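You operate a simulated robot arm through the tools that you are given. There is no shell and no other tool. Be economical: measure what you need, move in short steps, check, and stop when the job is done.

The job below is to be done with a simulated robot arm. You get a single attempt, and the scene is never put back.

## Task
Tip the batter in the red and green rimmed moulds back into its jug and stir it smooth.
Fine: yellow enamel jug, teal spoon, stir last; both moulds back in their places, third left as it is; spoon back; spill nothing.
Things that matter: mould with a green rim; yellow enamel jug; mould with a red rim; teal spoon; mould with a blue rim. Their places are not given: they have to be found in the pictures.

Only the result counts: the job must be done as asked and must still hold three seconds after the hand-in. Knocking over, shifting, dropping, spilling or breaking anything else fails it.

## Robot
A 7-joint arm with a two-finger parallel gripper, fixed in place. Base frame: the origin is at the foot of the arm, x ahead of it, y to its left, z up. Units: m, degrees, N and s.
With the tool pointing down near the work surface it reaches from about 0.24 to 0.62 m from the base axis. Its first joint turns from -66.0 to 66.0 degrees. Payload 2.6 kg.
The TCP is the grasp point between the finger pads, 0.03 m short of the fingertips. In the tool frame z runs along the fingers and y along their closing line. Largest opening 0.094 m; finger width 0.028, thickness 0.01; the body of the gripper, 0.05 by 0.096 m, starts 0.055 m behind the TCP.
Orientation is that of the tool frame in the base frame, as a unit quaternion [x, y, z, w]. With the fingers straight down and closing along the base's y, the tool's x points along the base's -x, its y along +y and its z along -z.

## Interface
- The arm moves only by the tool apply_moves. Its argument "motion" is a list that holds one entry, the list of rows, each a list of 7 numbers: the shift along the base's x, y, z in m, then the turn, a rotation vector about the base's x, y, z in degrees, then the gripper command, from -1 (fully open) to 1 (shut), values between in proportion. In form: [[[tx, ty, tz, rx, ry, rz, fingers], ...]]. A call has 1 to 8 rows; each row is the pose to reach, as a shift and turn from the pose commanded when the call began. Each row takes 0.2 s and may step no farther than 0.05 m and 8.6 degrees from the row before; otherwise, or with a gripper value out of range, the whole call is refused. Where a pose cannot be reached the arm comes as near as it can. A force on the tool above 40 N (or 10 N above the force at the start of the call, whichever is more), or a blocked arm, ends the call early, and 0.2 s more pass. Each finger travels about 0.072 m/s and halts on what it meets, pressing with about 41 N; the grip force reading is that of the motor and also rises with nothing between the fingers. The clock runs only during rows and for 0.2 s after the last one: add rows that repeat a pose to give the fingers time. It gives the time, the measured TCP pose, the force on the tool (base axes), the opening and the grip force at its end, in the units of the frame above (readings bear some noise).
- Cameras (640 x 400 px; columns grow to the right, rows downward): "scene" is fixed at [0.0159, 0.4383, 0.5691]; the picture's right is [-0.94, -0.35, 0.00], its down [-0.21, 0.55, -0.81] and it looks along [0.28, -0.75, -0.59] (base axes); focal length 279 px, centre (320, 200). "wrist" rides on the gripper at [-0.037, 0, -0.058] in the tool frame; the picture's right is [0.00, -1.00, 0.00], its down [0.97, 0.00, -0.24] and it looks along [0.24, 0.00, 0.97] (tool axes); focal length 218 px, centre (320, 200).
- get_image(camera): a new picture of that camera. No time passes.
- locate(camera, pixels): for up to 12 pixels [column, row] of the newest picture of that camera ("zoom" is the newest enlarged one), the place [x, y, z] in the base frame of the surface seen there, good to about 0.002 m, but the place of the scene camera against the robot may be out by one fixed shift of up to 0.025 m in any direction. No time passes.
- zoom(camera, box): a new picture of the part [left, top, right, bottom] of that camera's present view, enlarged. No time passes.
- sign_off(): hands the job in; it is judged then, once.

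Keep the steps short. Do not move on a guess: measure, check each grasp and each placing, and mend mistakes. In all there are 80 turns and 38 pictures (those below and enlarged ones count). Leave the gripper open and the arm clear of the work at the hand-in unless told otherwise, and finish with a single line.

The tools are called after "Emit:" as name(argument=value, ...) on one line, values as JSON. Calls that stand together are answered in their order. apply_moves: Moves the arm, as the interface text tells. Its arguments: {"type":"object","properties":{"motion":{"type":"array","items":{"type":"array","items":{"type":"array","items":{"type":"number"}}}}},"required":["motion"]} The other tools are called the same way: get_image (camera) takes a picture; locate (camera, pixels) gives the place of the surface under pixels of a picture; zoom (camera, box) takes an enlarged picture of a part of a camera's view; sign_off () hands the job in.

At the start:

```text
clock: 0.0
ee_pos: [0.3613, -0.007, 0.3775]
orientation: [-0.001, 1.0, 0.0, -0.001]
wrist_force: [-0.5, 0.3, 0.3]
finger_gap: 0.094
gripper_force: 0.1
```

scene: 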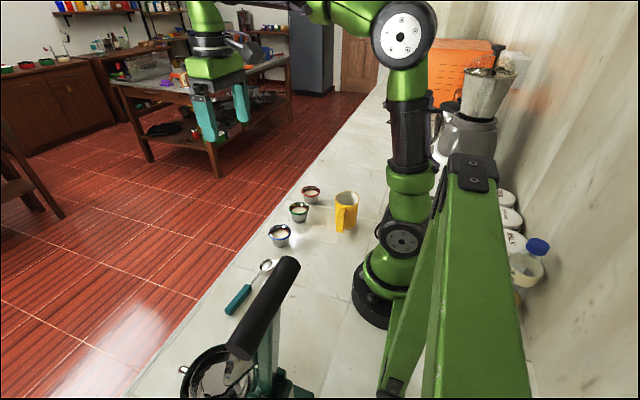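
wrist: 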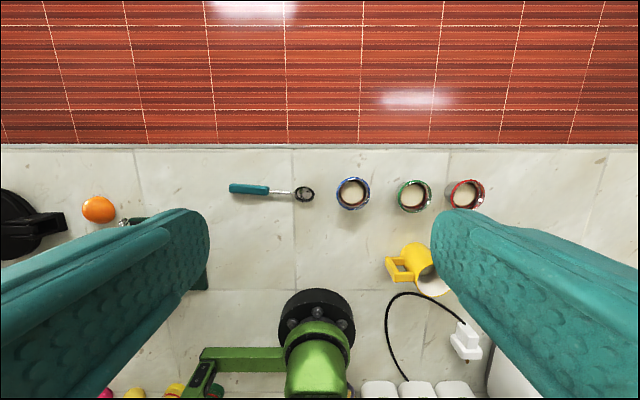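

I see the three moulds around wrist pixels (352,193), (413,196), (466,194), the jug at (412,265) and the spoon at (270,190). I'll enlarge these areas first.

Emit:
zoom(camera="wrist", box=[320, 150, 520, 310])

Emit:
zoom(camera="scene", box=[200, 170, 380, 330])

Emit:
locate(camera="wrist", pixels=[[352, 195], [413, 197], [466, 195], [232, 188], [266, 190], [285, 192], [304, 194], [304, 202], [412, 262], [400, 268], [430, 300], [300, 240]])

```text
2.50 times, centred on (420, 230) of wrist
```

zoom: 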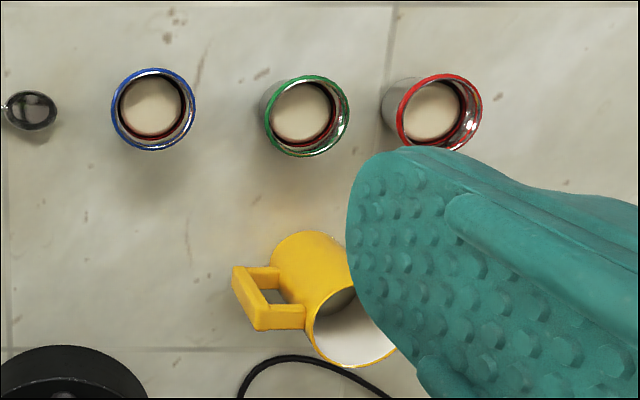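

```text
2.50 times, centred on (290, 250) of scene
```

zoom: 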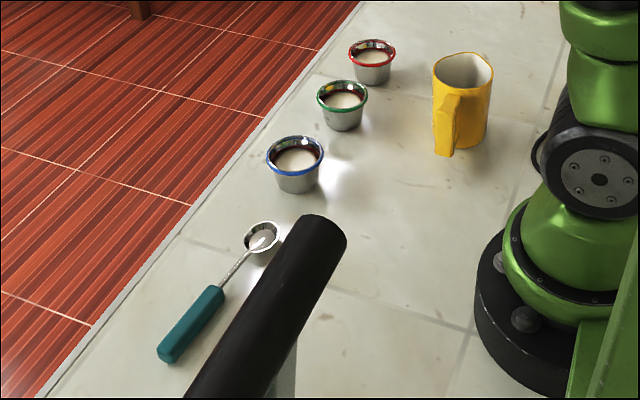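

```text
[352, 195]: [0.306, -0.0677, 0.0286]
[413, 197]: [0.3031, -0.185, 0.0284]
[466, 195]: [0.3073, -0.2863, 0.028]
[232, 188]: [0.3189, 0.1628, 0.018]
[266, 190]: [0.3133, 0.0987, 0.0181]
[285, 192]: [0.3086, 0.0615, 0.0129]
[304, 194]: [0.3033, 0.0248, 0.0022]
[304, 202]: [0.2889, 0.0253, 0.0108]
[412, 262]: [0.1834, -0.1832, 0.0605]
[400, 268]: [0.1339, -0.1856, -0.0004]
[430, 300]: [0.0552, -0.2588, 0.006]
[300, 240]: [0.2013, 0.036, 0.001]
```

The right finger hides part of the jug. I'll shift the hand 0.2 m to the right at the same height, so the moulds and jug sit between the fingers.

Emit:
apply_moves(motion=[[[-0.01, -0.05, 0, 0, 0, 0, -1], [-0.02, -0.1, 0, 0, 0, 0, -1], [-0.03, -0.15, 0, 0, 0, 0, -1], [-0.04, -0.2, 0, 0, 0, 0, -1], [-0.04, -0.2, 0, 0, 0, 0, -1]]])

Emit:
get_image(camera="wrist")

```text
refused: row 1 steps farther than a row can; nothing moved
```

```text
33 pictures are left
```

wrist: 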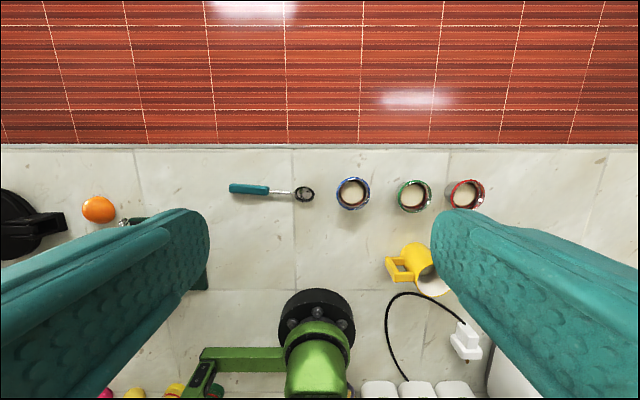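

The step was a touch too long (0.051 m). I'll do the same with shorter steps.

Emit:
apply_moves(motion=[[[-0.01, -0.045, 0, 0, 0, 0, -1], [-0.02, -0.09, 0, 0, 0, 0, -1], [-0.03, -0.135, 0, 0, 0, 0, -1], [-0.04, -0.18, 0, 0, 0, 0, -1], [-0.04, -0.2, 0, 0, 0, 0, -1], [-0.04, -0.2, 0, 0, 0, 0, -1]]])

```text
clock: 1.4
ee_pos: [0.3203, -0.2068, 0.3781]
orientation: [-0.001, 1.0, 0.0, 0.0]
wrist_force: [-1.0, 0.6, 1.1]
finger_gap: 0.094
gripper_force: 0.2
```

The hand is in place, so I'll take the picture.

Emit:
zoom(camera="wrist", box=[220, 150, 420, 310])

```text
2.50 times, centred on (320, 230) of wrist
```

zoom: 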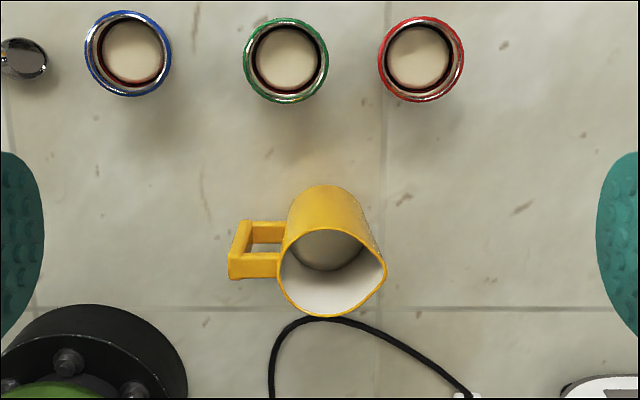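

Now I have a clear view. I'll measure the rim edges of green and red, the jug rim edges, and the jug's front face.

Emit:
locate(camera="zoom", pixels=[[247, 60], [326, 60], [286, 20], [286, 101], [381, 58], [461, 58], [421, 19], [421, 100], [279, 262], [383, 268], [325, 230], [325, 315]])

Emit:
locate(camera="zoom", pixels=[[286, 60], [421, 58], [325, 250], [325, 285], [325, 205], [325, 188], [240, 230], [240, 275], [235, 262], [268, 235], [268, 265], [87, 60]])

```text
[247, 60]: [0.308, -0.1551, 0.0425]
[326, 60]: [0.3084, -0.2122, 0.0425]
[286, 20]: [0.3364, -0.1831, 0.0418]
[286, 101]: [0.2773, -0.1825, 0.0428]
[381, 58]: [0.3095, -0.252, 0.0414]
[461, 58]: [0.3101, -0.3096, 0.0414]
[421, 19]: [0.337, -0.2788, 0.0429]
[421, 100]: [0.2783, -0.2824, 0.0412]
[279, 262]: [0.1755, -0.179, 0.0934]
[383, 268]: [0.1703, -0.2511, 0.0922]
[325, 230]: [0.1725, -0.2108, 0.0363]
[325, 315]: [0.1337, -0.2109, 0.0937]
```

```text
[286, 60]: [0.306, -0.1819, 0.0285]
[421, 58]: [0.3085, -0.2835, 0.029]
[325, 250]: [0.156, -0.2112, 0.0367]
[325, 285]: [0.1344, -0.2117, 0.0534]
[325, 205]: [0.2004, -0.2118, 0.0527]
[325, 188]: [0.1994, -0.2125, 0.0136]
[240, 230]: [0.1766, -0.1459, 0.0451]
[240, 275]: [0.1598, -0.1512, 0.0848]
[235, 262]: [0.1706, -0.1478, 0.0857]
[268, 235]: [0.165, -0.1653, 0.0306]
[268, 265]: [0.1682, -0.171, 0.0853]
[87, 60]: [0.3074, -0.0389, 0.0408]
```

Measured so far:
- **Jug:** centre about (0.167, -0.211), rim at z 0.094.
- **Green mould:** centre (0.307, -0.1835), rim z 0.0425, diameter about 0.059.
- **Red mould:** centre (0.308, -0.281).

I plan to hold each mould with the hand leaning forward, then tip it forward so it pours past the fingertips. First I'll test, empty and high up, whether the arm can reach the end-of-pour pose above the jug.

Emit:
apply_moves(motion=[[[-0.02, 0, -0.02, 0, 8, 0, -1], [-0.04, 0, -0.04, 0, 16, 0, -1], [-0.06, 0, -0.06, 0, 24, 0, -1], [-0.08, 0, -0.08, 0, 32, 0, -1], [-0.1, 0, -0.1, 0, 40, 0, -1], [-0.12, 0, -0.12, 0, 48, 0, -1], [-0.14, 0, -0.14, 0, 56, 0, -1], [-0.15, 0, -0.16, 0, 64, 0, -1]]])

```text
clock: 3.2
ee_pos: [0.1706, -0.2077, 0.216]
orientation: [0.0, 0.848, 0.0, -0.53]
wrist_force: [-0.2, -0.1, -0.7]
finger_gap: 0.0942
gripper_force: 0.0
```

It reached 64° exactly. I'll test further, to about 90° and lower (z 0.17).

Emit:
apply_moves(motion=[[[0, 0, -0.01, 0, 8, 0, -1], [0, 0, -0.02, 0, 16, 0, -1], [0, 0, -0.03, 0, 24, 0, -1], [0, 0, -0.04, 0, 24, 0, -1], [0, 0, -0.05, 0, 24, 0, -1], [0, 0, -0.05, 0, 24, 0, -1]]])

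```text
clock: 4.6
ee_pos: [0.1709, -0.2079, 0.1674]
orientation: [0.0, 0.719, 0.001, -0.695]
wrist_force: [1.4, -0.2, 1.0]
finger_gap: 0.094
gripper_force: 0.0
```

88° works too. Next I'll test the start of the pour: tool nearly vertical at x about 0.132 over the jug.

Emit:
apply_moves(motion=[[[0, 0, 0.03, 0, -8, 0, -1], [0, 0, 0.06, 0, -16, 0, -1], [0, 0, 0.06, 0, -24, 0, -1], [0, 0, 0.06, 0, -32, 0, -1], [0, 0, 0.06, 0, -40, 0, -1], [0, 0, 0.06, 0, -48, 0, -1], [-0.01, 0, 0.05, 0, -56, 0, -1], [-0.02, 0, 0.04, 0, -64, 0, -1]]])

Emit:
apply_moves(motion=[[[-0.01, 0, -0.01, 0, -8, 0, -1], [-0.019, 0, -0.02, 0, -16, 0, -1], [-0.019, 0, -0.03, 0, -24, 0, -1], [-0.019, 0, -0.04, 0, -29, 0, -1], [-0.019, 0, -0.04, 0, -29, 0, -1]]])

```text
clock: 6.4
ee_pos: [0.15, -0.2062, 0.2059]
orientation: [0.0, 0.978, 0.0, -0.207]
wrist_force: [0.0, 0.7, 0.0]
finger_gap: 0.0938
gripper_force: 0.1
```

```text
clock: 7.6
ee_pos: [0.1324, -0.2063, 0.1682]
orientation: [0.0, 0.999, 0.001, 0.045]
wrist_force: [0.0, 1.0, 0.0]
finger_gap: 0.094
gripper_force: 0.1
```

All pour poses are reachable. I'll go to a hover behind and above the green mould, with the hand leaning 30° forward, in line with the planned grasp at (0.307, -0.1835, 0.037).

Emit:
apply_moves(motion=[[[0, 0, 0.04, 0, 0, 0, -1], [0.03, 0.005, 0.06, 0, -5, 0, -1], [0.07, 0.0125, 0.05, 0, -12, 0, -1], [0.11, 0.02, 0.025, 0, -20, 0, -1], [0.1347, 0.0235, -0.015, 0, -25, 0, -1], [0.1347, 0.0235, -0.0615, 0, -25, 0, -1], [0.1347, 0.0235, -0.0615, 0, -25, 0, -1]]])

Emit:
get_image(camera="wrist")

```text
clock: 9.2
ee_pos: [0.2634, -0.18, 0.1043]
orientation: [-0.001, 0.966, 0.0, 0.258]
wrist_force: [-0.3, 0.2, -0.8]
finger_gap: 0.0939
gripper_force: 0.1
```

```text
31 pictures are left
```

wrist: 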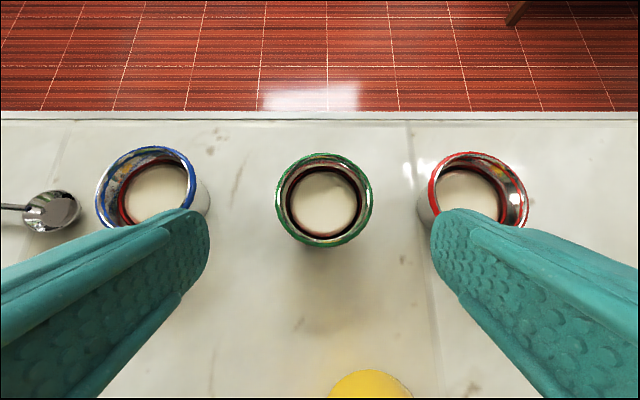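

The green mould is nearly centred. Its rim spans columns 275–372, rows 153–246. I'll measure again from here.

Emit:
locate(camera="wrist", pixels=[[277, 198], [370, 198], [323, 155], [323, 244], [310, 252], [325, 195], [330, 390], [445, 155], [510, 170]])

Emit:
apply_moves(motion=[[[0, 0, 0, 0, 0, 0, -1]]])

```text
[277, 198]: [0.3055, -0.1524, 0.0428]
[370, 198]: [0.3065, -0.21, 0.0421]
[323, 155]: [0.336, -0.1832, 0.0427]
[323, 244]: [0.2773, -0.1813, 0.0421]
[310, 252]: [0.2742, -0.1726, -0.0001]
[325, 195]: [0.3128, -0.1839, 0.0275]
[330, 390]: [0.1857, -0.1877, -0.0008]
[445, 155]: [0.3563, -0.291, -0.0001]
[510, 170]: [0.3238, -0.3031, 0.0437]
```

```text
clock: 9.6
ee_pos: [0.2633, -0.18, 0.106]
orientation: [-0.001, 0.966, 0.001, 0.258]
wrist_force: [0.0, 0.9, -0.4]
finger_gap: 0.0941
gripper_force: 0.1
```

Rim centre is about (0.3067, -0.1815) and the measured hand position is (0.2633, -0.180, 0.106). I'll descend along the tool with fingers open, then check before closing.

Emit:
apply_moves(motion=[[[0.013, -0.001, -0.022, 0, 0, 0, -1], [0.026, -0.002, -0.044, 0, 0, 0, -1], [0.036, -0.002, -0.06, 0, 0, 0, -1], [0.0434, -0.002, -0.069, 0, 0, 0, -1], [0.0434, -0.002, -0.069, 0, 0, 0, -1]]])

Emit:
get_image(camera="wrist")

```text
clock: 10.4
ee_pos: [0.2975, -0.1854, 0.0543]
orientation: [0.006, 0.965, 0.0, 0.261]
wrist_force: [-12.4, 11.3, 54.0]
finger_gap: 0.0938
gripper_force: 0.0
stopped in row 3: the force on the tool passed its limit (the readings are from after the stop); the commanded pose is now the measured one
```

```text
30 pictures are left
```

wrist: 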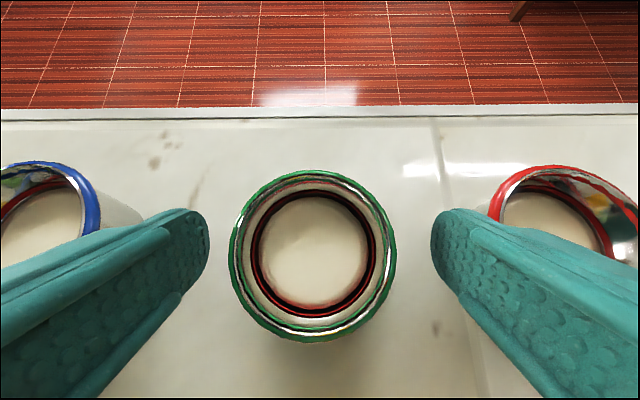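

It stopped on a 54 N upward push at z 0.054. Something is touching. In this picture the rims look clear of the fingers, so I'll check from the scene camera.

Emit:
zoom(camera="scene", box=[240, 120, 400, 260])

Emit:
locate(camera="wrist", pixels=[[232, 250], [395, 250], [313, 171], [313, 338], [195, 215], [445, 215], [200, 245], [440, 245], [490, 205], [100, 215]])

```text
2.86 times, centred on (320, 190) of scene
```

zoom: 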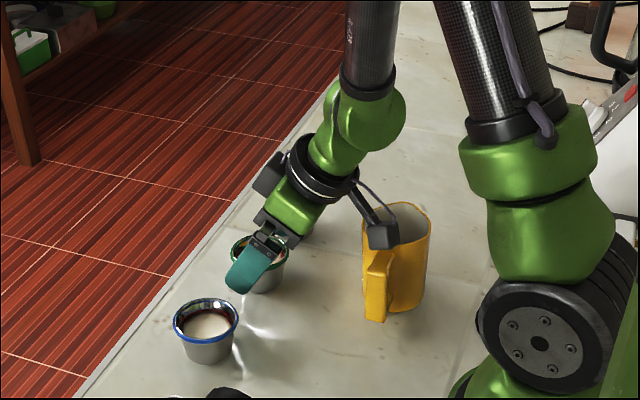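

```text
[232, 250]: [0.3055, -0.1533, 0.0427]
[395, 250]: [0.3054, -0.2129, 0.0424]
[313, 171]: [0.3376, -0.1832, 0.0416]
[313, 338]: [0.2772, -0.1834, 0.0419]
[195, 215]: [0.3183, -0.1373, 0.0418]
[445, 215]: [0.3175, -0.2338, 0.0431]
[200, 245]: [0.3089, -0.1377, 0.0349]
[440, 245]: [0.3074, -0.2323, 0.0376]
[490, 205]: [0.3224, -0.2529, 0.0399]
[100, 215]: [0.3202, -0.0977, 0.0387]
```

A black block on an arm behind the wrist (zoom pixel (382,235)) is pressing on the jug rim near its handle. I'll back out straight up and look.

Emit:
apply_moves(motion=[[[0, 0, 0.03, 0, 0, 0, -1], [0, 0, 0.07, 0, 0, 0, -1], [0, 0, 0.11, 0, 0, 0, -1], [0, 0, 0.15, 0, 0, 0, -1], [0, 0, 0.15, 0, 0, 0, -1]]])

Emit:
zoom(camera="scene", box=[240, 80, 400, 240])

```text
clock: 11.6
ee_pos: [0.3009, -0.1851, 0.2057]
orientation: [0.005, 0.966, 0.001, 0.26]
wrist_force: [0.8, -0.2, 0.2]
finger_gap: 0.0942
gripper_force: 0.1
```

```text
2.50 times, centred on (320, 160) of scene
```

zoom: 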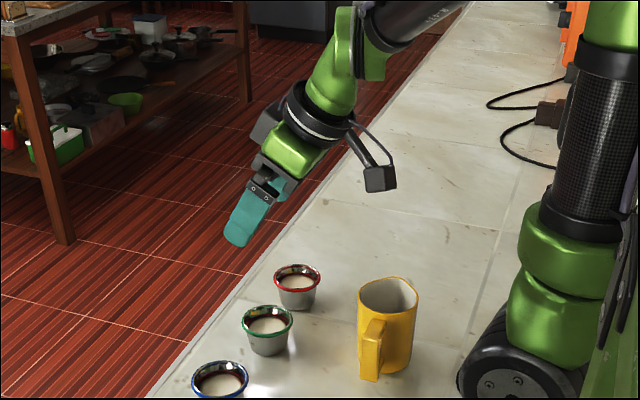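

The jug still stands. I'll measure the block and the hand in this picture, and check the jug rim for any shift.

Emit:
locate(camera="zoom", pixels=[[368, 185], [384, 184], [396, 185], [380, 170], [350, 140], [300, 155], [238, 240], [359, 300], [417, 296], [388, 278], [244, 320], [291, 320]])

```text
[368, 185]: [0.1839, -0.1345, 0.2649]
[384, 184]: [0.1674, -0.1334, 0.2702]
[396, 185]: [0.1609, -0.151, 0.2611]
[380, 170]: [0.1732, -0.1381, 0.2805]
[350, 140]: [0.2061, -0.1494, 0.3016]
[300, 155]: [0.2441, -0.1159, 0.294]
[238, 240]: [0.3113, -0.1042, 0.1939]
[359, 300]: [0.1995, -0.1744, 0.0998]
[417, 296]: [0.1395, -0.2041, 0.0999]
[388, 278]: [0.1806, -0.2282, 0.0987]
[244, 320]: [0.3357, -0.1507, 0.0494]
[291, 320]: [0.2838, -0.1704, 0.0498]
```

The block sits about 0.09 m off the hand on the base side and 0.1 m behind the TCP. With the straight forward lean it lands on the jug. The jug's pixels match the first picture, so it hasn't moved. I'll turn the hand 40° about the vertical so the block swings clear of the jug, then hover again.

Emit:
apply_moves(motion=[[[0, 0, 0, 0, 0, -8, -1], [-0.005, 0.005, 0, 0, 0, -16, -1], [-0.01, 0.01, -0.01, 0, 0, -24, -1], [-0.015, 0.018, -0.025, 0, 0, -32, -1], [-0.02, 0.024, -0.045, 0, 0, -40, -1], [-0.025, 0.028, -0.08, 0, 0, -40, -1], [-0.025, 0.028, -0.1, 0, 0, -40, -1], [-0.025, 0.028, -0.1, 0, 0, -40, -1]]])

Emit:
get_image(camera="wrist")

Emit:
zoom(camera="scene", box=[240, 100, 400, 260])

```text
clock: 13.4
ee_pos: [0.2787, -0.1568, 0.1062]
orientation: [0.333, 0.906, -0.089, 0.243]
wrist_force: [0.7, 0.2, -0.1]
finger_gap: 0.0941
gripper_force: 0.1
out of reach, approached as far as the arm can: row 7, 8
```

```text
27 pictures are left
```

wrist: 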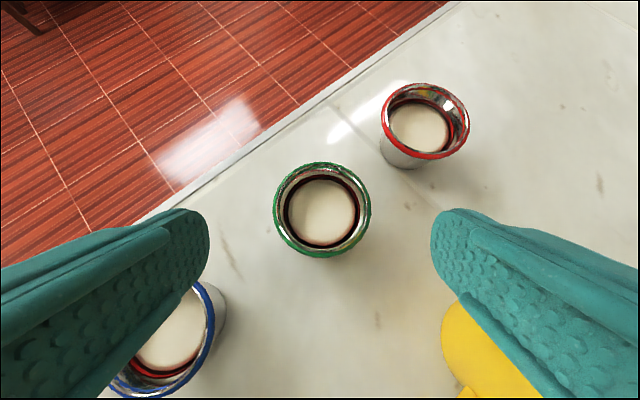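

```text
2.50 times, centred on (320, 180) of scene
```

zoom: 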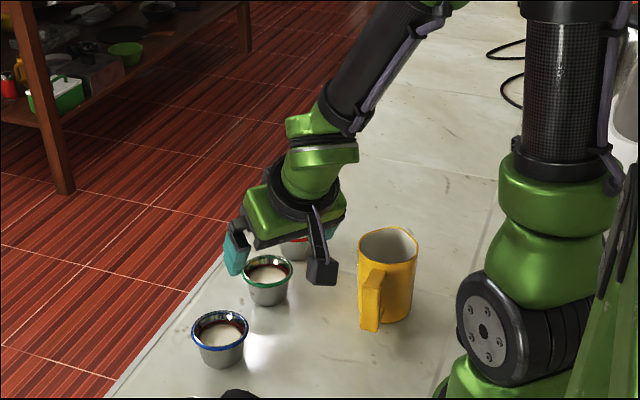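

The block now hangs between the green mould and the jug handle, and the arm reports it's slightly at its limit. I'll measure the block and rim before going lower.

Emit:
locate(camera="zoom", pixels=[[308, 284], [335, 284], [338, 262], [322, 262], [310, 262], [370, 325], [360, 268]])

Emit:
locate(camera="wrist", pixels=[[276, 208], [369, 208], [323, 165], [323, 255], [458, 340], [470, 385]])

```text
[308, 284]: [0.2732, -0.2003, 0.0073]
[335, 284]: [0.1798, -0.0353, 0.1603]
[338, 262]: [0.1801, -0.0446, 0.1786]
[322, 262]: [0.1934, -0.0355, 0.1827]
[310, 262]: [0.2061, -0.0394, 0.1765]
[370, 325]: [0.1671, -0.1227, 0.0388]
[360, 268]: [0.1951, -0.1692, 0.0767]
```

```text
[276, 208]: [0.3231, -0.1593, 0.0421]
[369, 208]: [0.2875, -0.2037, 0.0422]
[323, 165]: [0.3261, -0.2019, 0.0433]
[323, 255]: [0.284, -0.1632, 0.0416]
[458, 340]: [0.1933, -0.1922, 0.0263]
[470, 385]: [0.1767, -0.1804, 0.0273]
```

The block will end near (0.22, -0.095, 0.09), well clear of the jug handle at y -0.145. The mould centre is (0.305, -0.182). I'll descend along the tool with fingers open.

Emit:
apply_moves(motion=[[[0.009, -0.009, -0.024, 0, 0, 0, -1], [0.018, -0.018, -0.046, 0, 0, 0, -1], [0.0263, -0.0252, -0.062, 0, 0, 0, -1], [0.0263, -0.0252, -0.069, 0, 0, 0, -1], [0.0263, -0.0252, -0.069, 0, 0, 0, -1]]])

Emit:
get_image(camera="wrist")

```text
clock: 14.6
ee_pos: [0.3053, -0.1846, 0.0369]
orientation: [0.334, 0.906, -0.089, 0.244]
wrist_force: [1.0, 0.5, -0.3]
finger_gap: 0.094
gripper_force: 0.1
```

```text
25 pictures are left
```

wrist: 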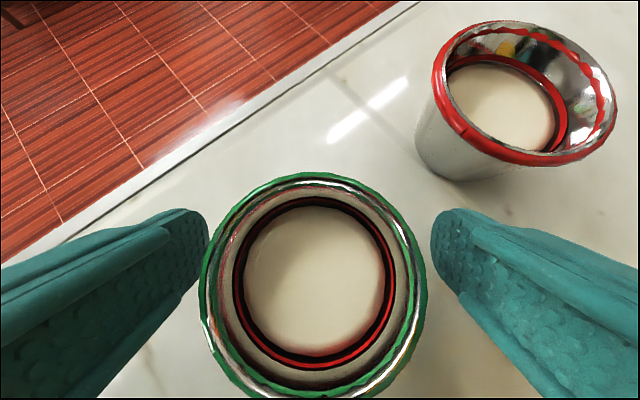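

The mould sits centred between the fingers, about 2 mm left. I'll make a small correction and close.

Emit:
apply_moves(motion=[[[0.001, 0.0013, 0, 0, 0, 0, -1], [0.001, 0.0013, 0, 0, 0, 0, 0], [0.001, 0.0013, 0, 0, 0, 0, 1], [0.001, 0.0013, 0, 0, 0, 0, 1], [0.001, 0.0013, 0, 0, 0, 0, 1]]])

Emit:
get_image(camera="wrist")

```text
clock: 15.8
ee_pos: [0.3068, -0.1834, 0.0359]
orientation: [0.334, 0.906, -0.089, 0.245]
wrist_force: [-0.1, -0.4, 0.1]
finger_gap: 0.061
gripper_force: 40.7
```

```text
24 pictures are left
```

wrist: 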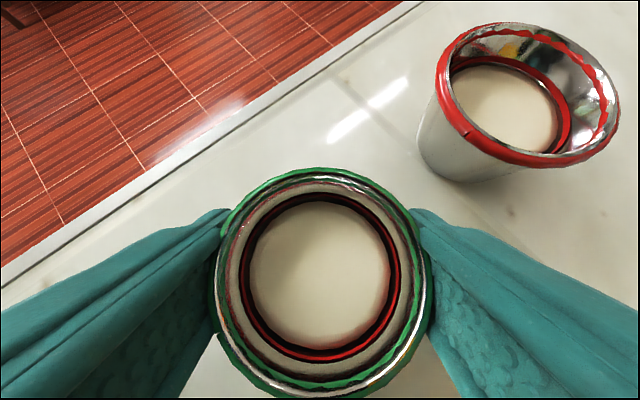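

The gap is 0.061 at 41 N, so the rim is held. I'll lift slowly, then look.

Emit:
apply_moves(motion=[[[0, 0, 0.005, 0, 0, 0, 1], [0, 0, 0.018, 0, 0, 0, 1], [0, 0, 0.033, 0, 0, 0, 1], [0, 0, 0.05, 0, 0, 0, 1], [0, 0, 0.068, 0, 0, 0, 1], [0, 0, 0.085, 0, 0, 0, 1], [0, 0, 0.095, 0, 0, 0, 1], [0, 0, 0.1, 0, 0, 0, 1]]])

Emit:
get_image(camera="wrist")

```text
clock: 17.6
ee_pos: [0.3068, -0.1835, 0.136]
orientation: [0.333, 0.906, -0.089, 0.245]
wrist_force: [-0.3, 0.9, -1.3]
finger_gap: 0.061
gripper_force: 41.5
```

```text
23 pictures are left
```

wrist: 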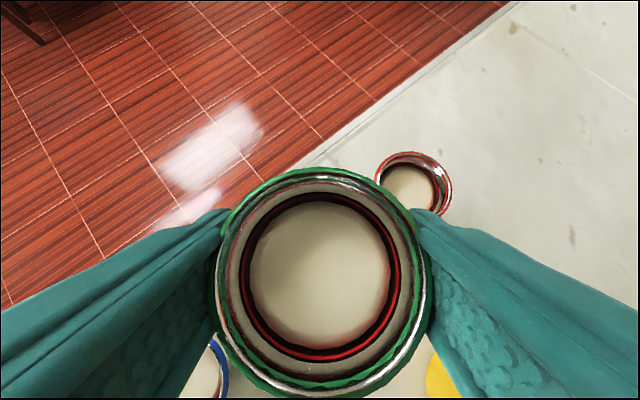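

The mould is held level, just as it was on the table. I'll raise it and turn the hand straight again, slowly, moving a little toward the jug.

Emit:
apply_moves(motion=[[[0, 0, 0.006, 0, 0, 4, 1], [-0.002, 0, 0.016, 0, 0, 9, 1], [-0.007, -0.002, 0.028, 0, 0, 15, 1], [-0.015, -0.005, 0.04, 0, 0, 21, 1], [-0.025, -0.009, 0.05, 0, 0, 27, 1], [-0.035, -0.015, 0.058, 0, 0, 33, 1], [-0.043, -0.02, 0.062, 0, 0, 38, 1], [-0.047, -0.022, 0.064, 0, 0, 40, 1]]])

```text
clock: 19.4
ee_pos: [0.2589, -0.205, 0.2002]
orientation: [0.003, 0.965, 0.0, 0.261]
wrist_force: [-0.1, 0.5, -0.2]
finger_gap: 0.061
gripper_force: 41.6
```

Next, over the jug: TCP (0.130, -0.211, 0.168) with the mould tipped 24°, lip above the jug centre, still below the flow angle.

Emit:
apply_moves(motion=[[[-0.01, 0, 0, 0, 2, 0, 1], [-0.026, -0.001, -0.002, 0, 5, 0, 1], [-0.044, -0.002, -0.006, 0, 9, 0, 1], [-0.064, -0.003, -0.012, 0, 13, 0, 1], [-0.084, -0.004, -0.019, 0, 17, 0, 1], [-0.104, -0.005, -0.026, 0, 20, 0, 1], [-0.12, -0.006, -0.03, 0, 23, 0, 1], [-0.129, -0.006, -0.032, 0, 24, 0, 1]]])

Emit:
get_image(camera="wrist")

Emit:
zoom(camera="scene", box=[260, 100, 420, 260])

```text
clock: 21.2
ee_pos: [0.1315, -0.2122, 0.168]
orientation: [0.005, 0.999, -0.001, 0.054]
wrist_force: [0.7, 0.0, -0.3]
finger_gap: 0.0609
gripper_force: 40.6
```

```text
22 pictures are left
```

wrist: 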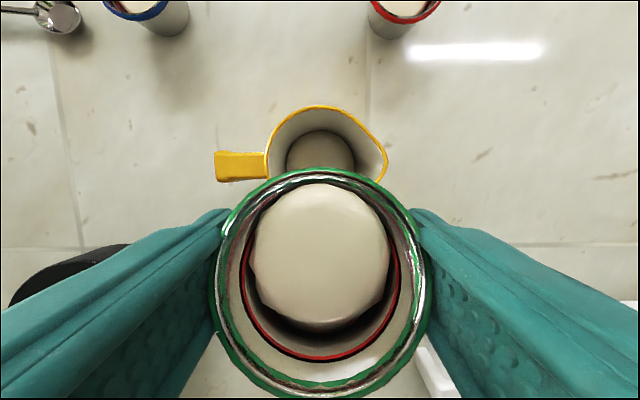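

```text
2.50 times, centred on (340, 180) of scene
```

zoom: 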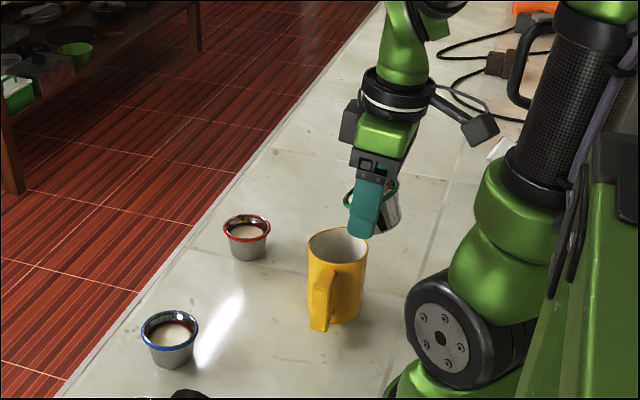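

The batter levels out as a liquid. I'll measure the lip against the jug opening.

Emit:
locate(camera="wrist", pixels=[[322, 172], [318, 107], [266, 160], [386, 160], [325, 180], [320, 145], [300, 112], [340, 110], [370, 130]])

```text
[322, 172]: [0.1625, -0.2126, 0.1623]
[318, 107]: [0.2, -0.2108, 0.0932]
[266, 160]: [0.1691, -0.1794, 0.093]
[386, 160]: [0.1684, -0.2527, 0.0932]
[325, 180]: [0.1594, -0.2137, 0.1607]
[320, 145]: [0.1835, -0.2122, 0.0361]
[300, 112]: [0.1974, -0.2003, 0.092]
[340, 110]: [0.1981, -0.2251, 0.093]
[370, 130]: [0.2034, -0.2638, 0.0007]
```

The lip is at (0.1625, -0.2126), right over the jug centre. I'll start the pour with 4° rows, keeping the lip fixed over the centre.

Emit:
apply_moves(motion=[[[-0.0011, 0, -0.0016, 0, 4, 0, 1], [-0.0003, 0, -0.0036, 0, 8, 0, 1], [0.0004, 0, -0.0057, 0, 12, 0, 1], [0.0013, 0, -0.0067, 0, 16, 0, 1], [0.0024, 0, -0.0079, 0, 20, 0, 1], [0.0036, 0, -0.008, 0, 24, 0, 1], [0.0049, 0, -0.0084, 0, 28, 0, 1], [0.0063, 0, -0.0087, 0, 32, 0, 1]]])

Emit:
get_image(camera="wrist")

```text
clock: 23.0
ee_pos: [0.1365, -0.212, 0.1613]
orientation: [0.004, 0.975, -0.002, -0.224]
wrist_force: [0.2, 0.2, -0.7]
finger_gap: 0.0611
gripper_force: 41.1
```

```text
20 pictures are left
```

wrist: 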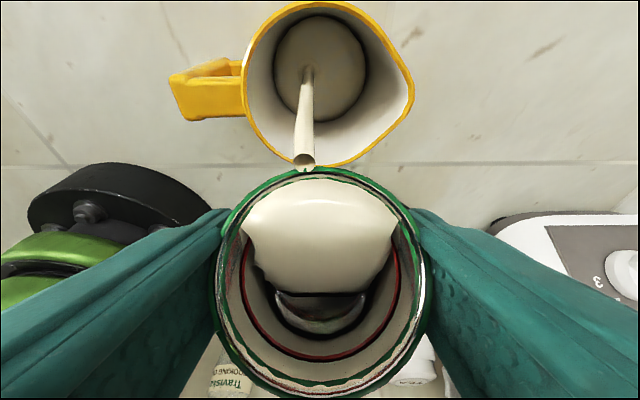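

The batter falls cleanly into the jug. I'll keep tipping at the same pace.

Emit:
apply_moves(motion=[[[0.0016, 0, 0.0004, 0, 4, 0, 1], [0.0032, 0, 0.0009, 0, 8, 0, 1], [0.005, 0, 0.0011, 0, 12, 0, 1], [0.0067, 0, 0.0012, 0, 16, 0, 1], [0.0086, 0, 0.0012, 0, 20, 0, 1], [0.0106, 0, 0.0011, 0, 24, 0, 1], [0.0126, 0, 0.0008, 0, 28, 0, 1], [0.0147, 0, 0.0005, 0, 32, 0, 1]]])

```text
clock: 24.8
ee_pos: [0.1514, -0.2121, 0.1598]
orientation: [0.003, 0.875, -0.003, -0.485]
wrist_force: [0.4, -0.4, -0.9]
finger_gap: 0.0607
gripper_force: 41.0
```

The mould is at 88° and still firmly held. I'll continue to 120°.

Emit:
apply_moves(motion=[[[0.002, 0, 0.0004, 0, 4, 0, 1], [0.0041, 0, 0.0007, 0, 8, 0, 1], [0.0063, 0, 0.0008, 0, 12, 0, 1], [0.0085, 0, 0.0009, 0, 16, 0, 1], [0.0106, 0, 0.0007, 0, 20, 0, 1], [0.0127, 0, 0.0004, 0, 24, 0, 1], [0.0149, 0, 0, 0, 28, 0, 1], [0.0169, 0, -0.0005, 0, 32, 0, 1]]])

Emit:
apply_moves(motion=[[[0, 0, 0, 0, 0, 0, 1], [0, 0, 0, 0, 0, 0, 1], [0, 0, 0, 0, 0, 0, 1], [0, 0, 0, 0, 0, 0, 1], [0, 0, 0, 0, 0, 0, 1], [0, 0, 0, 0, 0, 0, 1], [0, 0, 0, 0, 0, 0, 1], [0, 0, 0, 0, 0, 0, 1]]])

Emit:
get_image(camera="wrist")

```text
clock: 26.6
ee_pos: [0.1697, -0.2124, 0.1591]
orientation: [0.001, 0.708, -0.004, -0.706]
wrist_force: [0.5, -0.5, 0.0]
finger_gap: 0.061
gripper_force: 41.0
```

```text
clock: 28.4
ee_pos: [0.1685, -0.2122, 0.1587]
orientation: [0.002, 0.708, -0.003, -0.706]
wrist_force: [0.6, -0.2, -0.7]
finger_gap: 0.0606
gripper_force: 40.8
```

```text
19 pictures are left
```

wrist: 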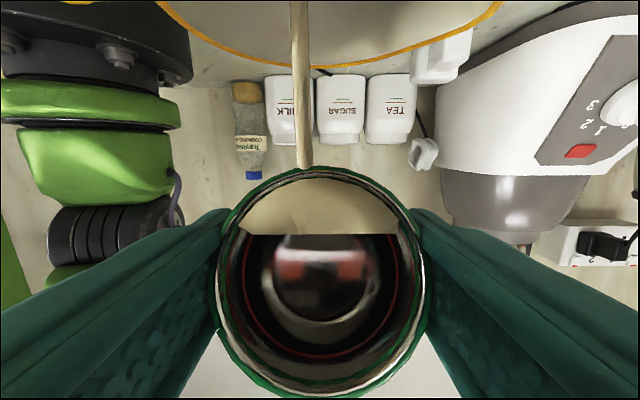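

A thin stream is still running into the jug. I'll hold and let it drain.

Emit:
apply_moves(motion=[[[0, 0, 0, 0, 1, 0, 1], [0, 0, 0, 0, 2, 0, 1], [0, 0, 0, 0, 3, 0, 1], [0, 0, 0, 0, 4, 0, 1], [0, 0, 0, 0, 5, 0, 1], [0, 0, 0, 0, 5, 0, 1], [0, 0, 0, 0, 5, 0, 1], [0, 0, 0, 0, 5, 0, 1]]])

Emit:
apply_moves(motion=[[[0, 0, 0, 0, 0, 0, 1], [0, 0, 0, 0, 0, 0, 1], [0, 0, 0, 0, 0, 0, 1], [0, 0, 0, 0, 0, 0, 1], [0, 0, 0, 0, 0, 0, 1], [0, 0, 0, 0, 0, 0, 1], [0, 0, 0, 0, 0, 0, 1], [0, 0, 0, 0, 0, 0, 1]]])

Emit:
get_image(camera="wrist")

```text
clock: 30.2
ee_pos: [0.1693, -0.2118, 0.1582]
orientation: [0.0, -0.677, 0.005, 0.736]
wrist_force: [-0.2, 0.6, 0.0]
finger_gap: 0.0609
gripper_force: 41.2
```

```text
clock: 32.0
ee_pos: [0.1697, -0.2119, 0.1588]
orientation: [-0.001, -0.678, 0.004, 0.736]
wrist_force: [0.3, -0.1, -1.0]
finger_gap: 0.0609
gripper_force: 40.4
```

```text
18 pictures are left
```

wrist: 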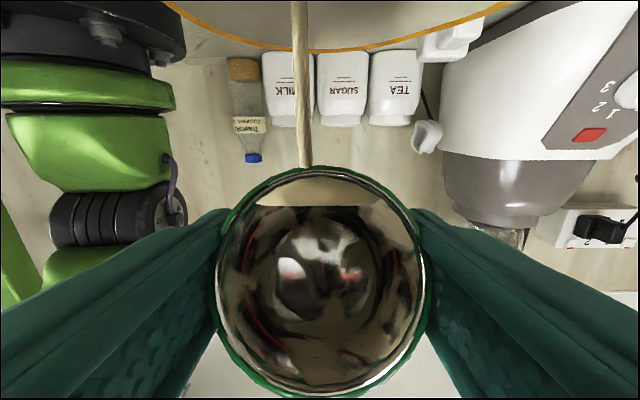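

Almost empty: only a shallow pool at the lip and a thin stream. I'll hold longer.

Emit:
apply_moves(motion=[[[0, 0, 0, 0, 0, 0, 1], [0, 0, 0, 0, 0, 0, 1], [0, 0, 0, 0, 0, 0, 1], [0, 0, 0, 0, 0, 0, 1], [0, 0, 0, 0, 0, 0, 1], [0, 0, 0, 0, 0, 0, 1], [0, 0, 0, 0, 0, 0, 1], [0, 0, 0, 0, 0, 0, 1]]])

Emit:
apply_moves(motion=[[[0, 0, 0, 0, 0, 0, 1], [0, 0, 0, 0, 0, 0, 1], [0, 0, 0, 0, 0, 0, 1], [0, 0, 0, 0, 0, 0, 1], [0, 0, 0, 0, 0, 0, 1], [0, 0, 0, 0, 0, 0, 1], [0, 0, 0, 0, 0, 0, 1], [0, 0, 0, 0, 0, 0, 1]]])

Emit:
apply_moves(motion=[[[0, 0, 0, 0, 0, 0, 1], [0, 0, 0, 0, 0, 0, 1], [0, 0, 0, 0, 0, 0, 1], [0, 0, 0, 0, 0, 0, 1], [0, 0, 0, 0, 0, 0, 1], [0, 0, 0, 0, 0, 0, 1], [0, 0, 0, 0, 0, 0, 1], [0, 0, 0, 0, 0, 0, 1]]])

Emit:
get_image(camera="wrist")

```text
clock: 33.8
ee_pos: [0.1692, -0.211, 0.1603]
orientation: [-0.002, -0.677, 0.004, 0.736]
wrist_force: [-0.4, 0.4, -1.8]
finger_gap: 0.0608
gripper_force: 41.0
```

```text
clock: 35.6
ee_pos: [0.1689, -0.2113, 0.1605]
orientation: [-0.002, -0.677, 0.004, 0.736]
wrist_force: [-1.0, 0.4, -0.6]
finger_gap: 0.061
gripper_force: 41.3
```

```text
clock: 37.4
ee_pos: [0.1685, -0.211, 0.1603]
orientation: [-0.001, -0.677, 0.004, 0.736]
wrist_force: [-0.7, 0.0, -0.8]
finger_gap: 0.0606
gripper_force: 41.6
```

```text
17 pictures are left
```

wrist: 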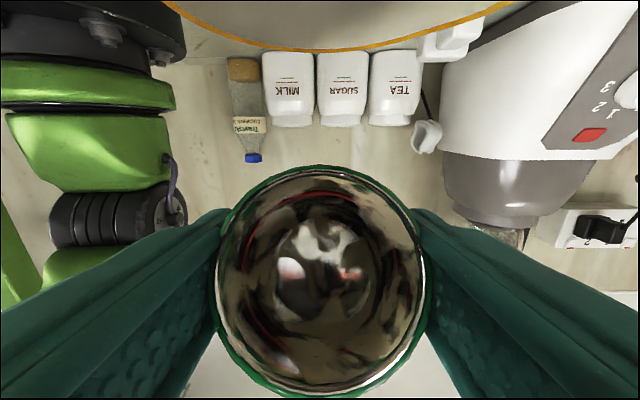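

The green mould is empty. I'll untip it over the jug while rising.

Emit:
apply_moves(motion=[[[-0.003, 0, 0.003, 0, -8, 0, 1], [-0.006, 0, 0.006, 0, -16, 0, 1], [-0.01, 0, 0.01, 0, -24, 0, 1], [-0.013, 0, 0.015, 0, -32, 0, 1], [-0.016, 0, 0.02, 0, -40, 0, 1], [-0.019, 0, 0.026, 0, -48, 0, 1], [-0.021, 0, 0.032, 0, -56, 0, 1], [-0.022, 0, 0.04, 0, -64, 0, 1]]])

Emit:
apply_moves(motion=[[[0.01, 0.001, 0.004, 0, -7.6, 0, 1], [0.022, 0.002, 0.008, 0, -15.2, 0, 1], [0.036, 0.003, 0.01, 0, -22.8, 0, 1], [0.05, 0.004, 0.01, 0, -30.4, 0, 1], [0.065, 0.005, 0.01, 0, -38, 0, 1], [0.08, 0.006, 0.01, 0, -45.6, 0, 1], [0.095, 0.007, 0.01, 0, -53.2, 0, 1], [0.11, 0.008, 0.01, 0, -61, 0, 1]]])

```text
clock: 39.2
ee_pos: [0.1476, -0.2115, 0.2008]
orientation: [0.003, 0.964, -0.002, -0.265]
wrist_force: [-0.3, 0.2, 0.0]
finger_gap: 0.0607
gripper_force: 41.3
```

```text
clock: 41.0
ee_pos: [0.2586, -0.2015, 0.2105]
orientation: [0.004, 0.965, 0.0, 0.262]
wrist_force: [0.4, -0.4, -0.7]
finger_gap: 0.0606
gripper_force: 41.1
```

Next, back above the green place: yaw -40° and over to (0.3068, -0.1834, 0.136).

Emit:
apply_moves(motion=[[[0.006, 0.002, 0, 0, 0, -5, 1], [0.012, 0.005, 0, 0, 0, -10, 1], [0.018, 0.008, -0.005, 0, 0, -16, 1], [0.025, 0.011, -0.015, 0, 0, -22, 1], [0.032, 0.014, -0.03, 0, 0, -28, 1], [0.04, 0.016, -0.045, 0, 0, -34, 1], [0.046, 0.018, -0.06, 0, 0, -40, 1], [0.048, 0.018, -0.0745, 0, 0, -40, 1]]])

Emit:
apply_moves(motion=[[[0, 0, 0, 0, 0, 0, 1], [0, 0, 0, 0, 0, 0, 1]]])

```text
clock: 42.8
ee_pos: [0.3048, -0.1853, 0.1359]
orientation: [0.333, 0.906, -0.089, 0.245]
wrist_force: [0.1, -0.7, 0.0]
finger_gap: 0.0607
gripper_force: 40.5
```

```text
clock: 43.4
ee_pos: [0.3045, -0.1867, 0.1364]
orientation: [0.334, 0.906, -0.089, 0.245]
wrist_force: [0.0, 0.4, -0.2]
finger_gap: 0.0608
gripper_force: 41.4
```

I'm about 2–3 mm off, so I'll correct and lower slowly toward z 0.037.

Emit:
apply_moves(motion=[[[0.0023, 0.0033, -0.015, 0, 0, 0, 1], [0.0023, 0.0033, -0.035, 0, 0, 0, 1], [0.0023, 0.0033, -0.055, 0, 0, 0, 1], [0.0023, 0.0033, -0.072, 0, 0, 0, 1], [0.0023, 0.0033, -0.084, 0, 0, 0, 1], [0.0023, 0.0033, -0.092, 0, 0, 0, 1], [0.0023, 0.0033, -0.097, 0, 0, 0, 1], [0.0023, 0.0033, -0.099, 0, 0, 0, 1]]])

```text
clock: 45.2
ee_pos: [0.3078, -0.183, 0.0368]
orientation: [0.334, 0.905, -0.089, 0.246]
wrist_force: [-2.8, 0.6, 6.1]
finger_gap: 0.0608
gripper_force: 41.4
```

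A 6 N upward push shows the mould is on the table at its old place. I'll open, then back out along the tool.

Emit:
apply_moves(motion=[[[0, 0, 0, 0, 0, 0, 0.3], [0, 0, 0, 0, 0, 0, -0.3], [0, 0, 0, 0, 0, 0, -1], [0, 0, 0, 0, 0, 0, -1], [0, 0, 0, 0, 0, 0, -1]]])

Emit:
apply_moves(motion=[[[-0.005, 0.005, 0.015, 0, 0, 0, -1], [-0.013, 0.012, 0.035, 0, 0, 0, -1], [-0.02, 0.019, 0.055, 0, 0, 0, -1], [-0.026, 0.025, 0.075, 0, 0, 0, -1], [-0.026, 0.025, 0.1, 0, 0, 0, -1], [-0.026, 0.025, 0.13, 0, 0, 0, -1], [-0.026, 0.025, 0.15, 0, 0, 0, -1], [-0.026, 0.025, 0.15, 0, 0, 0, -1]]])

Emit:
get_image(camera="wrist")

```text
clock: 46.4
ee_pos: [0.3067, -0.1824, 0.0354]
orientation: [0.334, 0.906, -0.089, 0.245]
wrist_force: [0.9, 0.4, 0.0]
finger_gap: 0.0937
gripper_force: 0.0
```

```text
clock: 48.2
ee_pos: [0.2797, -0.159, 0.1113]
orientation: [0.334, 0.906, -0.089, 0.245]
wrist_force: [-0.7, -0.1, 0.1]
finger_gap: 0.0939
gripper_force: 0.2
out of reach, approached as far as the arm can: row 5, 6, 7, 8
```

```text
16 pictures are left
```

wrist: 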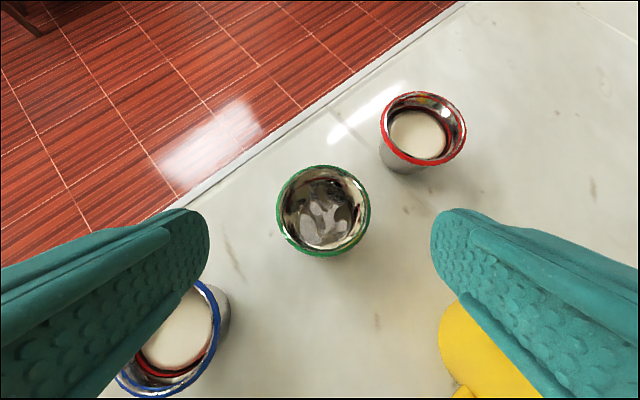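

The green mould is empty and upright at the same spot as before. Next I'll swing toward the red mould with yaw -60°, first moving out a bit and checking the pose.

Emit:
apply_moves(motion=[[[0.015, -0.015, 0.01, 0, 0, -4, -1], [0.025, -0.03, 0.01, 0, 0, -8, -1], [0.025, -0.045, 0.01, 0, 0, -12, -1], [0.02, -0.06, 0.01, 0, 0, -16, -1], [0.015, -0.075, 0.01, 0, 0, -20, -1], [0.008, -0.088, 0.01, 0, 0, -20, -1], [0.008, -0.088, 0.01, 0, 0, -20, -1]]])

Emit:
get_image(camera="wrist")

```text
clock: 49.8
ee_pos: [0.2881, -0.246, 0.1244]
orientation: [0.486, 0.834, -0.131, 0.227]
wrist_force: [0.2, -0.5, 0.7]
finger_gap: 0.094
gripper_force: 0.0
```

```text
15 pictures are left
```

wrist: 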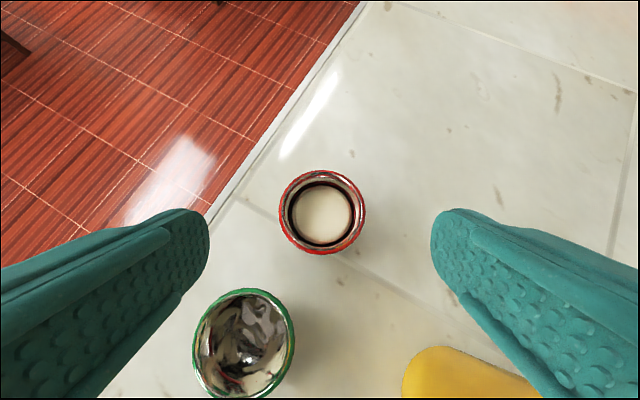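

The red mould is centred at (322,212). I'll measure its rim.

Emit:
locate(camera="wrist", pixels=[[280, 211], [364, 211], [322, 172], [322, 252], [410, 375], [193, 345], [293, 345], [243, 290], [243, 397]])

```text
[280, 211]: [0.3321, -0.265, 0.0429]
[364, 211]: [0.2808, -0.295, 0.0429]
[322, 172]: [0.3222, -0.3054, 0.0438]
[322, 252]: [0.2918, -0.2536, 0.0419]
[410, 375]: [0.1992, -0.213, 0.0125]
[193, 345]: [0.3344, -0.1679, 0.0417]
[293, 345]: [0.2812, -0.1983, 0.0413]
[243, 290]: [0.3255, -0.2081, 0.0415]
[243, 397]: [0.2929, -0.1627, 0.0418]
```

Red centre is (0.3067, -0.280). I'll descend to (0.3067, -0.280, 0.037).

Emit:
apply_moves(motion=[[[0, 0, -0.018, 0, 0, 0, -1], [0.006, -0.011, -0.04, 0, 0, 0, -1], [0.012, -0.022, -0.062, 0, 0, 0, -1], [0.0186, -0.034, -0.08, 0, 0, 0, -1], [0.0186, -0.034, -0.0874, 0, 0, 0, -1], [0.0186, -0.034, -0.0874, 0, 0, 0, -1]]])

Emit:
get_image(camera="wrist")

```text
clock: 51.2
ee_pos: [0.3066, -0.2791, 0.0373]
orientation: [0.486, 0.835, -0.129, 0.226]
wrist_force: [0.6, 0.6, -0.6]
finger_gap: 0.094
gripper_force: 0.0
```

```text
14 pictures are left
```

wrist: 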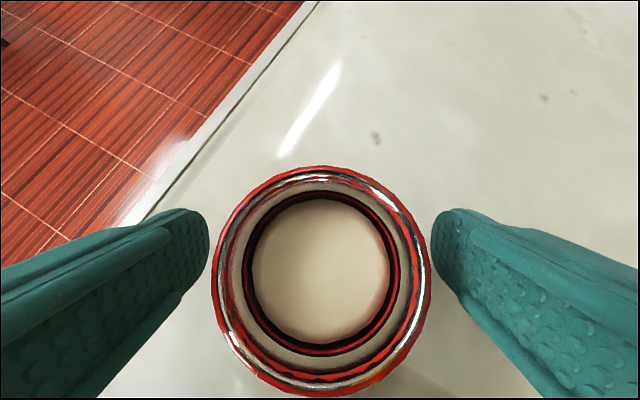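

The mould is centred (columns 212–432). I'll close on it and lift slowly.

Emit:
apply_moves(motion=[[[0, 0, 0, 0, 0, 0, 0], [0, 0, 0, 0, 0, 0, 1], [0, 0, 0, 0, 0, 0, 1], [0, 0, 0, 0, 0, 0, 1]]])

Emit:
apply_moves(motion=[[[0, 0, 0.005, 0, 0, 0, 1], [0, 0, 0.018, 0, 0, 0, 1], [0, 0, 0.033, 0, 0, 0, 1], [0, 0, 0.05, 0, 0, 0, 1], [0, 0, 0.068, 0, 0, 0, 1], [0, 0, 0.085, 0, 0, 0, 1], [0, 0, 0.095, 0, 0, 0, 1], [0, 0, 0.1, 0, 0, 0, 1]]])

Emit:
get_image(camera="wrist")

```text
clock: 52.2
ee_pos: [0.3069, -0.2782, 0.0362]
orientation: [0.486, 0.834, -0.13, 0.226]
wrist_force: [-0.3, -0.2, 0.1]
finger_gap: 0.0652
gripper_force: 41.2
```

```text
clock: 54.0
ee_pos: [0.3087, -0.2787, 0.1381]
orientation: [0.486, 0.834, -0.13, 0.226]
wrist_force: [0.4, 0.0, -0.1]
finger_gap: 0.0656
gripper_force: 40.9
```

```text
13 pictures are left
```

wrist: 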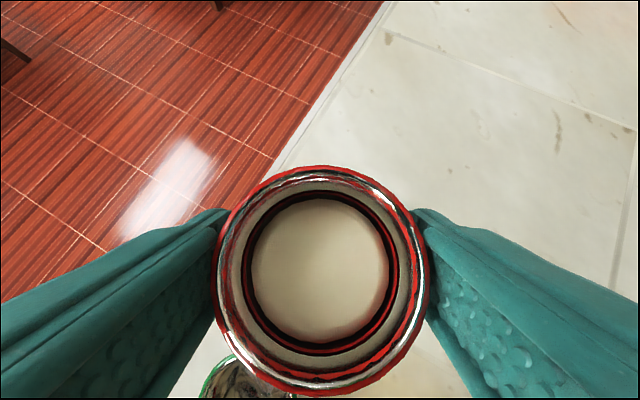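

Held level. I'll raise it and turn straight while moving to the same staging point as before.

Emit:
apply_moves(motion=[[[-0.002, 0.003, 0.01, 0, 0, 5, 1], [-0.006, 0.01, 0.022, 0, 0, 12, 1], [-0.013, 0.02, 0.034, 0, 0, 20, 1], [-0.021, 0.031, 0.044, 0, 0, 28, 1], [-0.03, 0.042, 0.052, 0, 0, 36, 1], [-0.038, 0.053, 0.058, 0, 0, 44, 1], [-0.045, 0.062, 0.062, 0, 0, 52, 1], [-0.049, 0.068, 0.063, 0, 0, 60, 1]]])

Emit:
apply_moves(motion=[[[0, 0, 0, 0, 0, 0, 1]]])

```text
clock: 55.8
ee_pos: [0.2603, -0.2103, 0.1996]
orientation: [0.002, 0.965, 0.001, 0.261]
wrist_force: [0.6, -0.9, -0.6]
finger_gap: 0.0651
gripper_force: 41.1
```

```text
clock: 56.2
ee_pos: [0.2607, -0.2114, 0.2005]
orientation: [0.003, 0.965, 0.001, 0.26]
wrist_force: [0.8, -0.5, -1.2]
finger_gap: 0.0652
gripper_force: 40.9
```

Same approach to the jug as before, with dy nearly zero.

Emit:
apply_moves(motion=[[[-0.01, 0, 0, 0, 2, 0, 1], [-0.026, 0, -0.002, 0, 5, 0, 1], [-0.044, 0, -0.006, 0, 9, 0, 1], [-0.064, 0, -0.012, 0, 13, 0, 1], [-0.084, 0, -0.019, 0, 17, 0, 1], [-0.104, 0, -0.026, 0, 20, 0, 1], [-0.12, 0, -0.03, 0, 23, 0, 1], [-0.129, 0, -0.032, 0, 24, 0, 1]]])

Emit:
get_image(camera="wrist")

Emit:
locate(camera="wrist", pixels=[[322, 170], [318, 107], [266, 160], [386, 160], [320, 145]])

```text
clock: 58.0
ee_pos: [0.1306, -0.2106, 0.1672]
orientation: [0.004, 0.999, -0.001, 0.054]
wrist_force: [0.1, -0.4, -0.7]
finger_gap: 0.0654
gripper_force: 40.9
```

```text
12 pictures are left
```

wrist: 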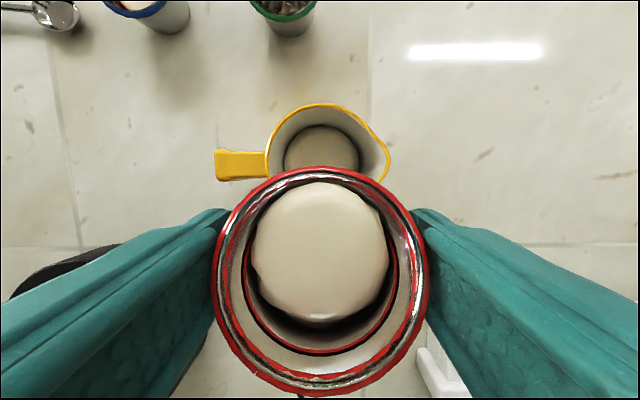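

```text
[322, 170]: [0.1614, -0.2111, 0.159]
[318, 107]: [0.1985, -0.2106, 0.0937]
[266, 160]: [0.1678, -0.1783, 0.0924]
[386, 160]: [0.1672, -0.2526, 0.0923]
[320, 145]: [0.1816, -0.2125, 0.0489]
```

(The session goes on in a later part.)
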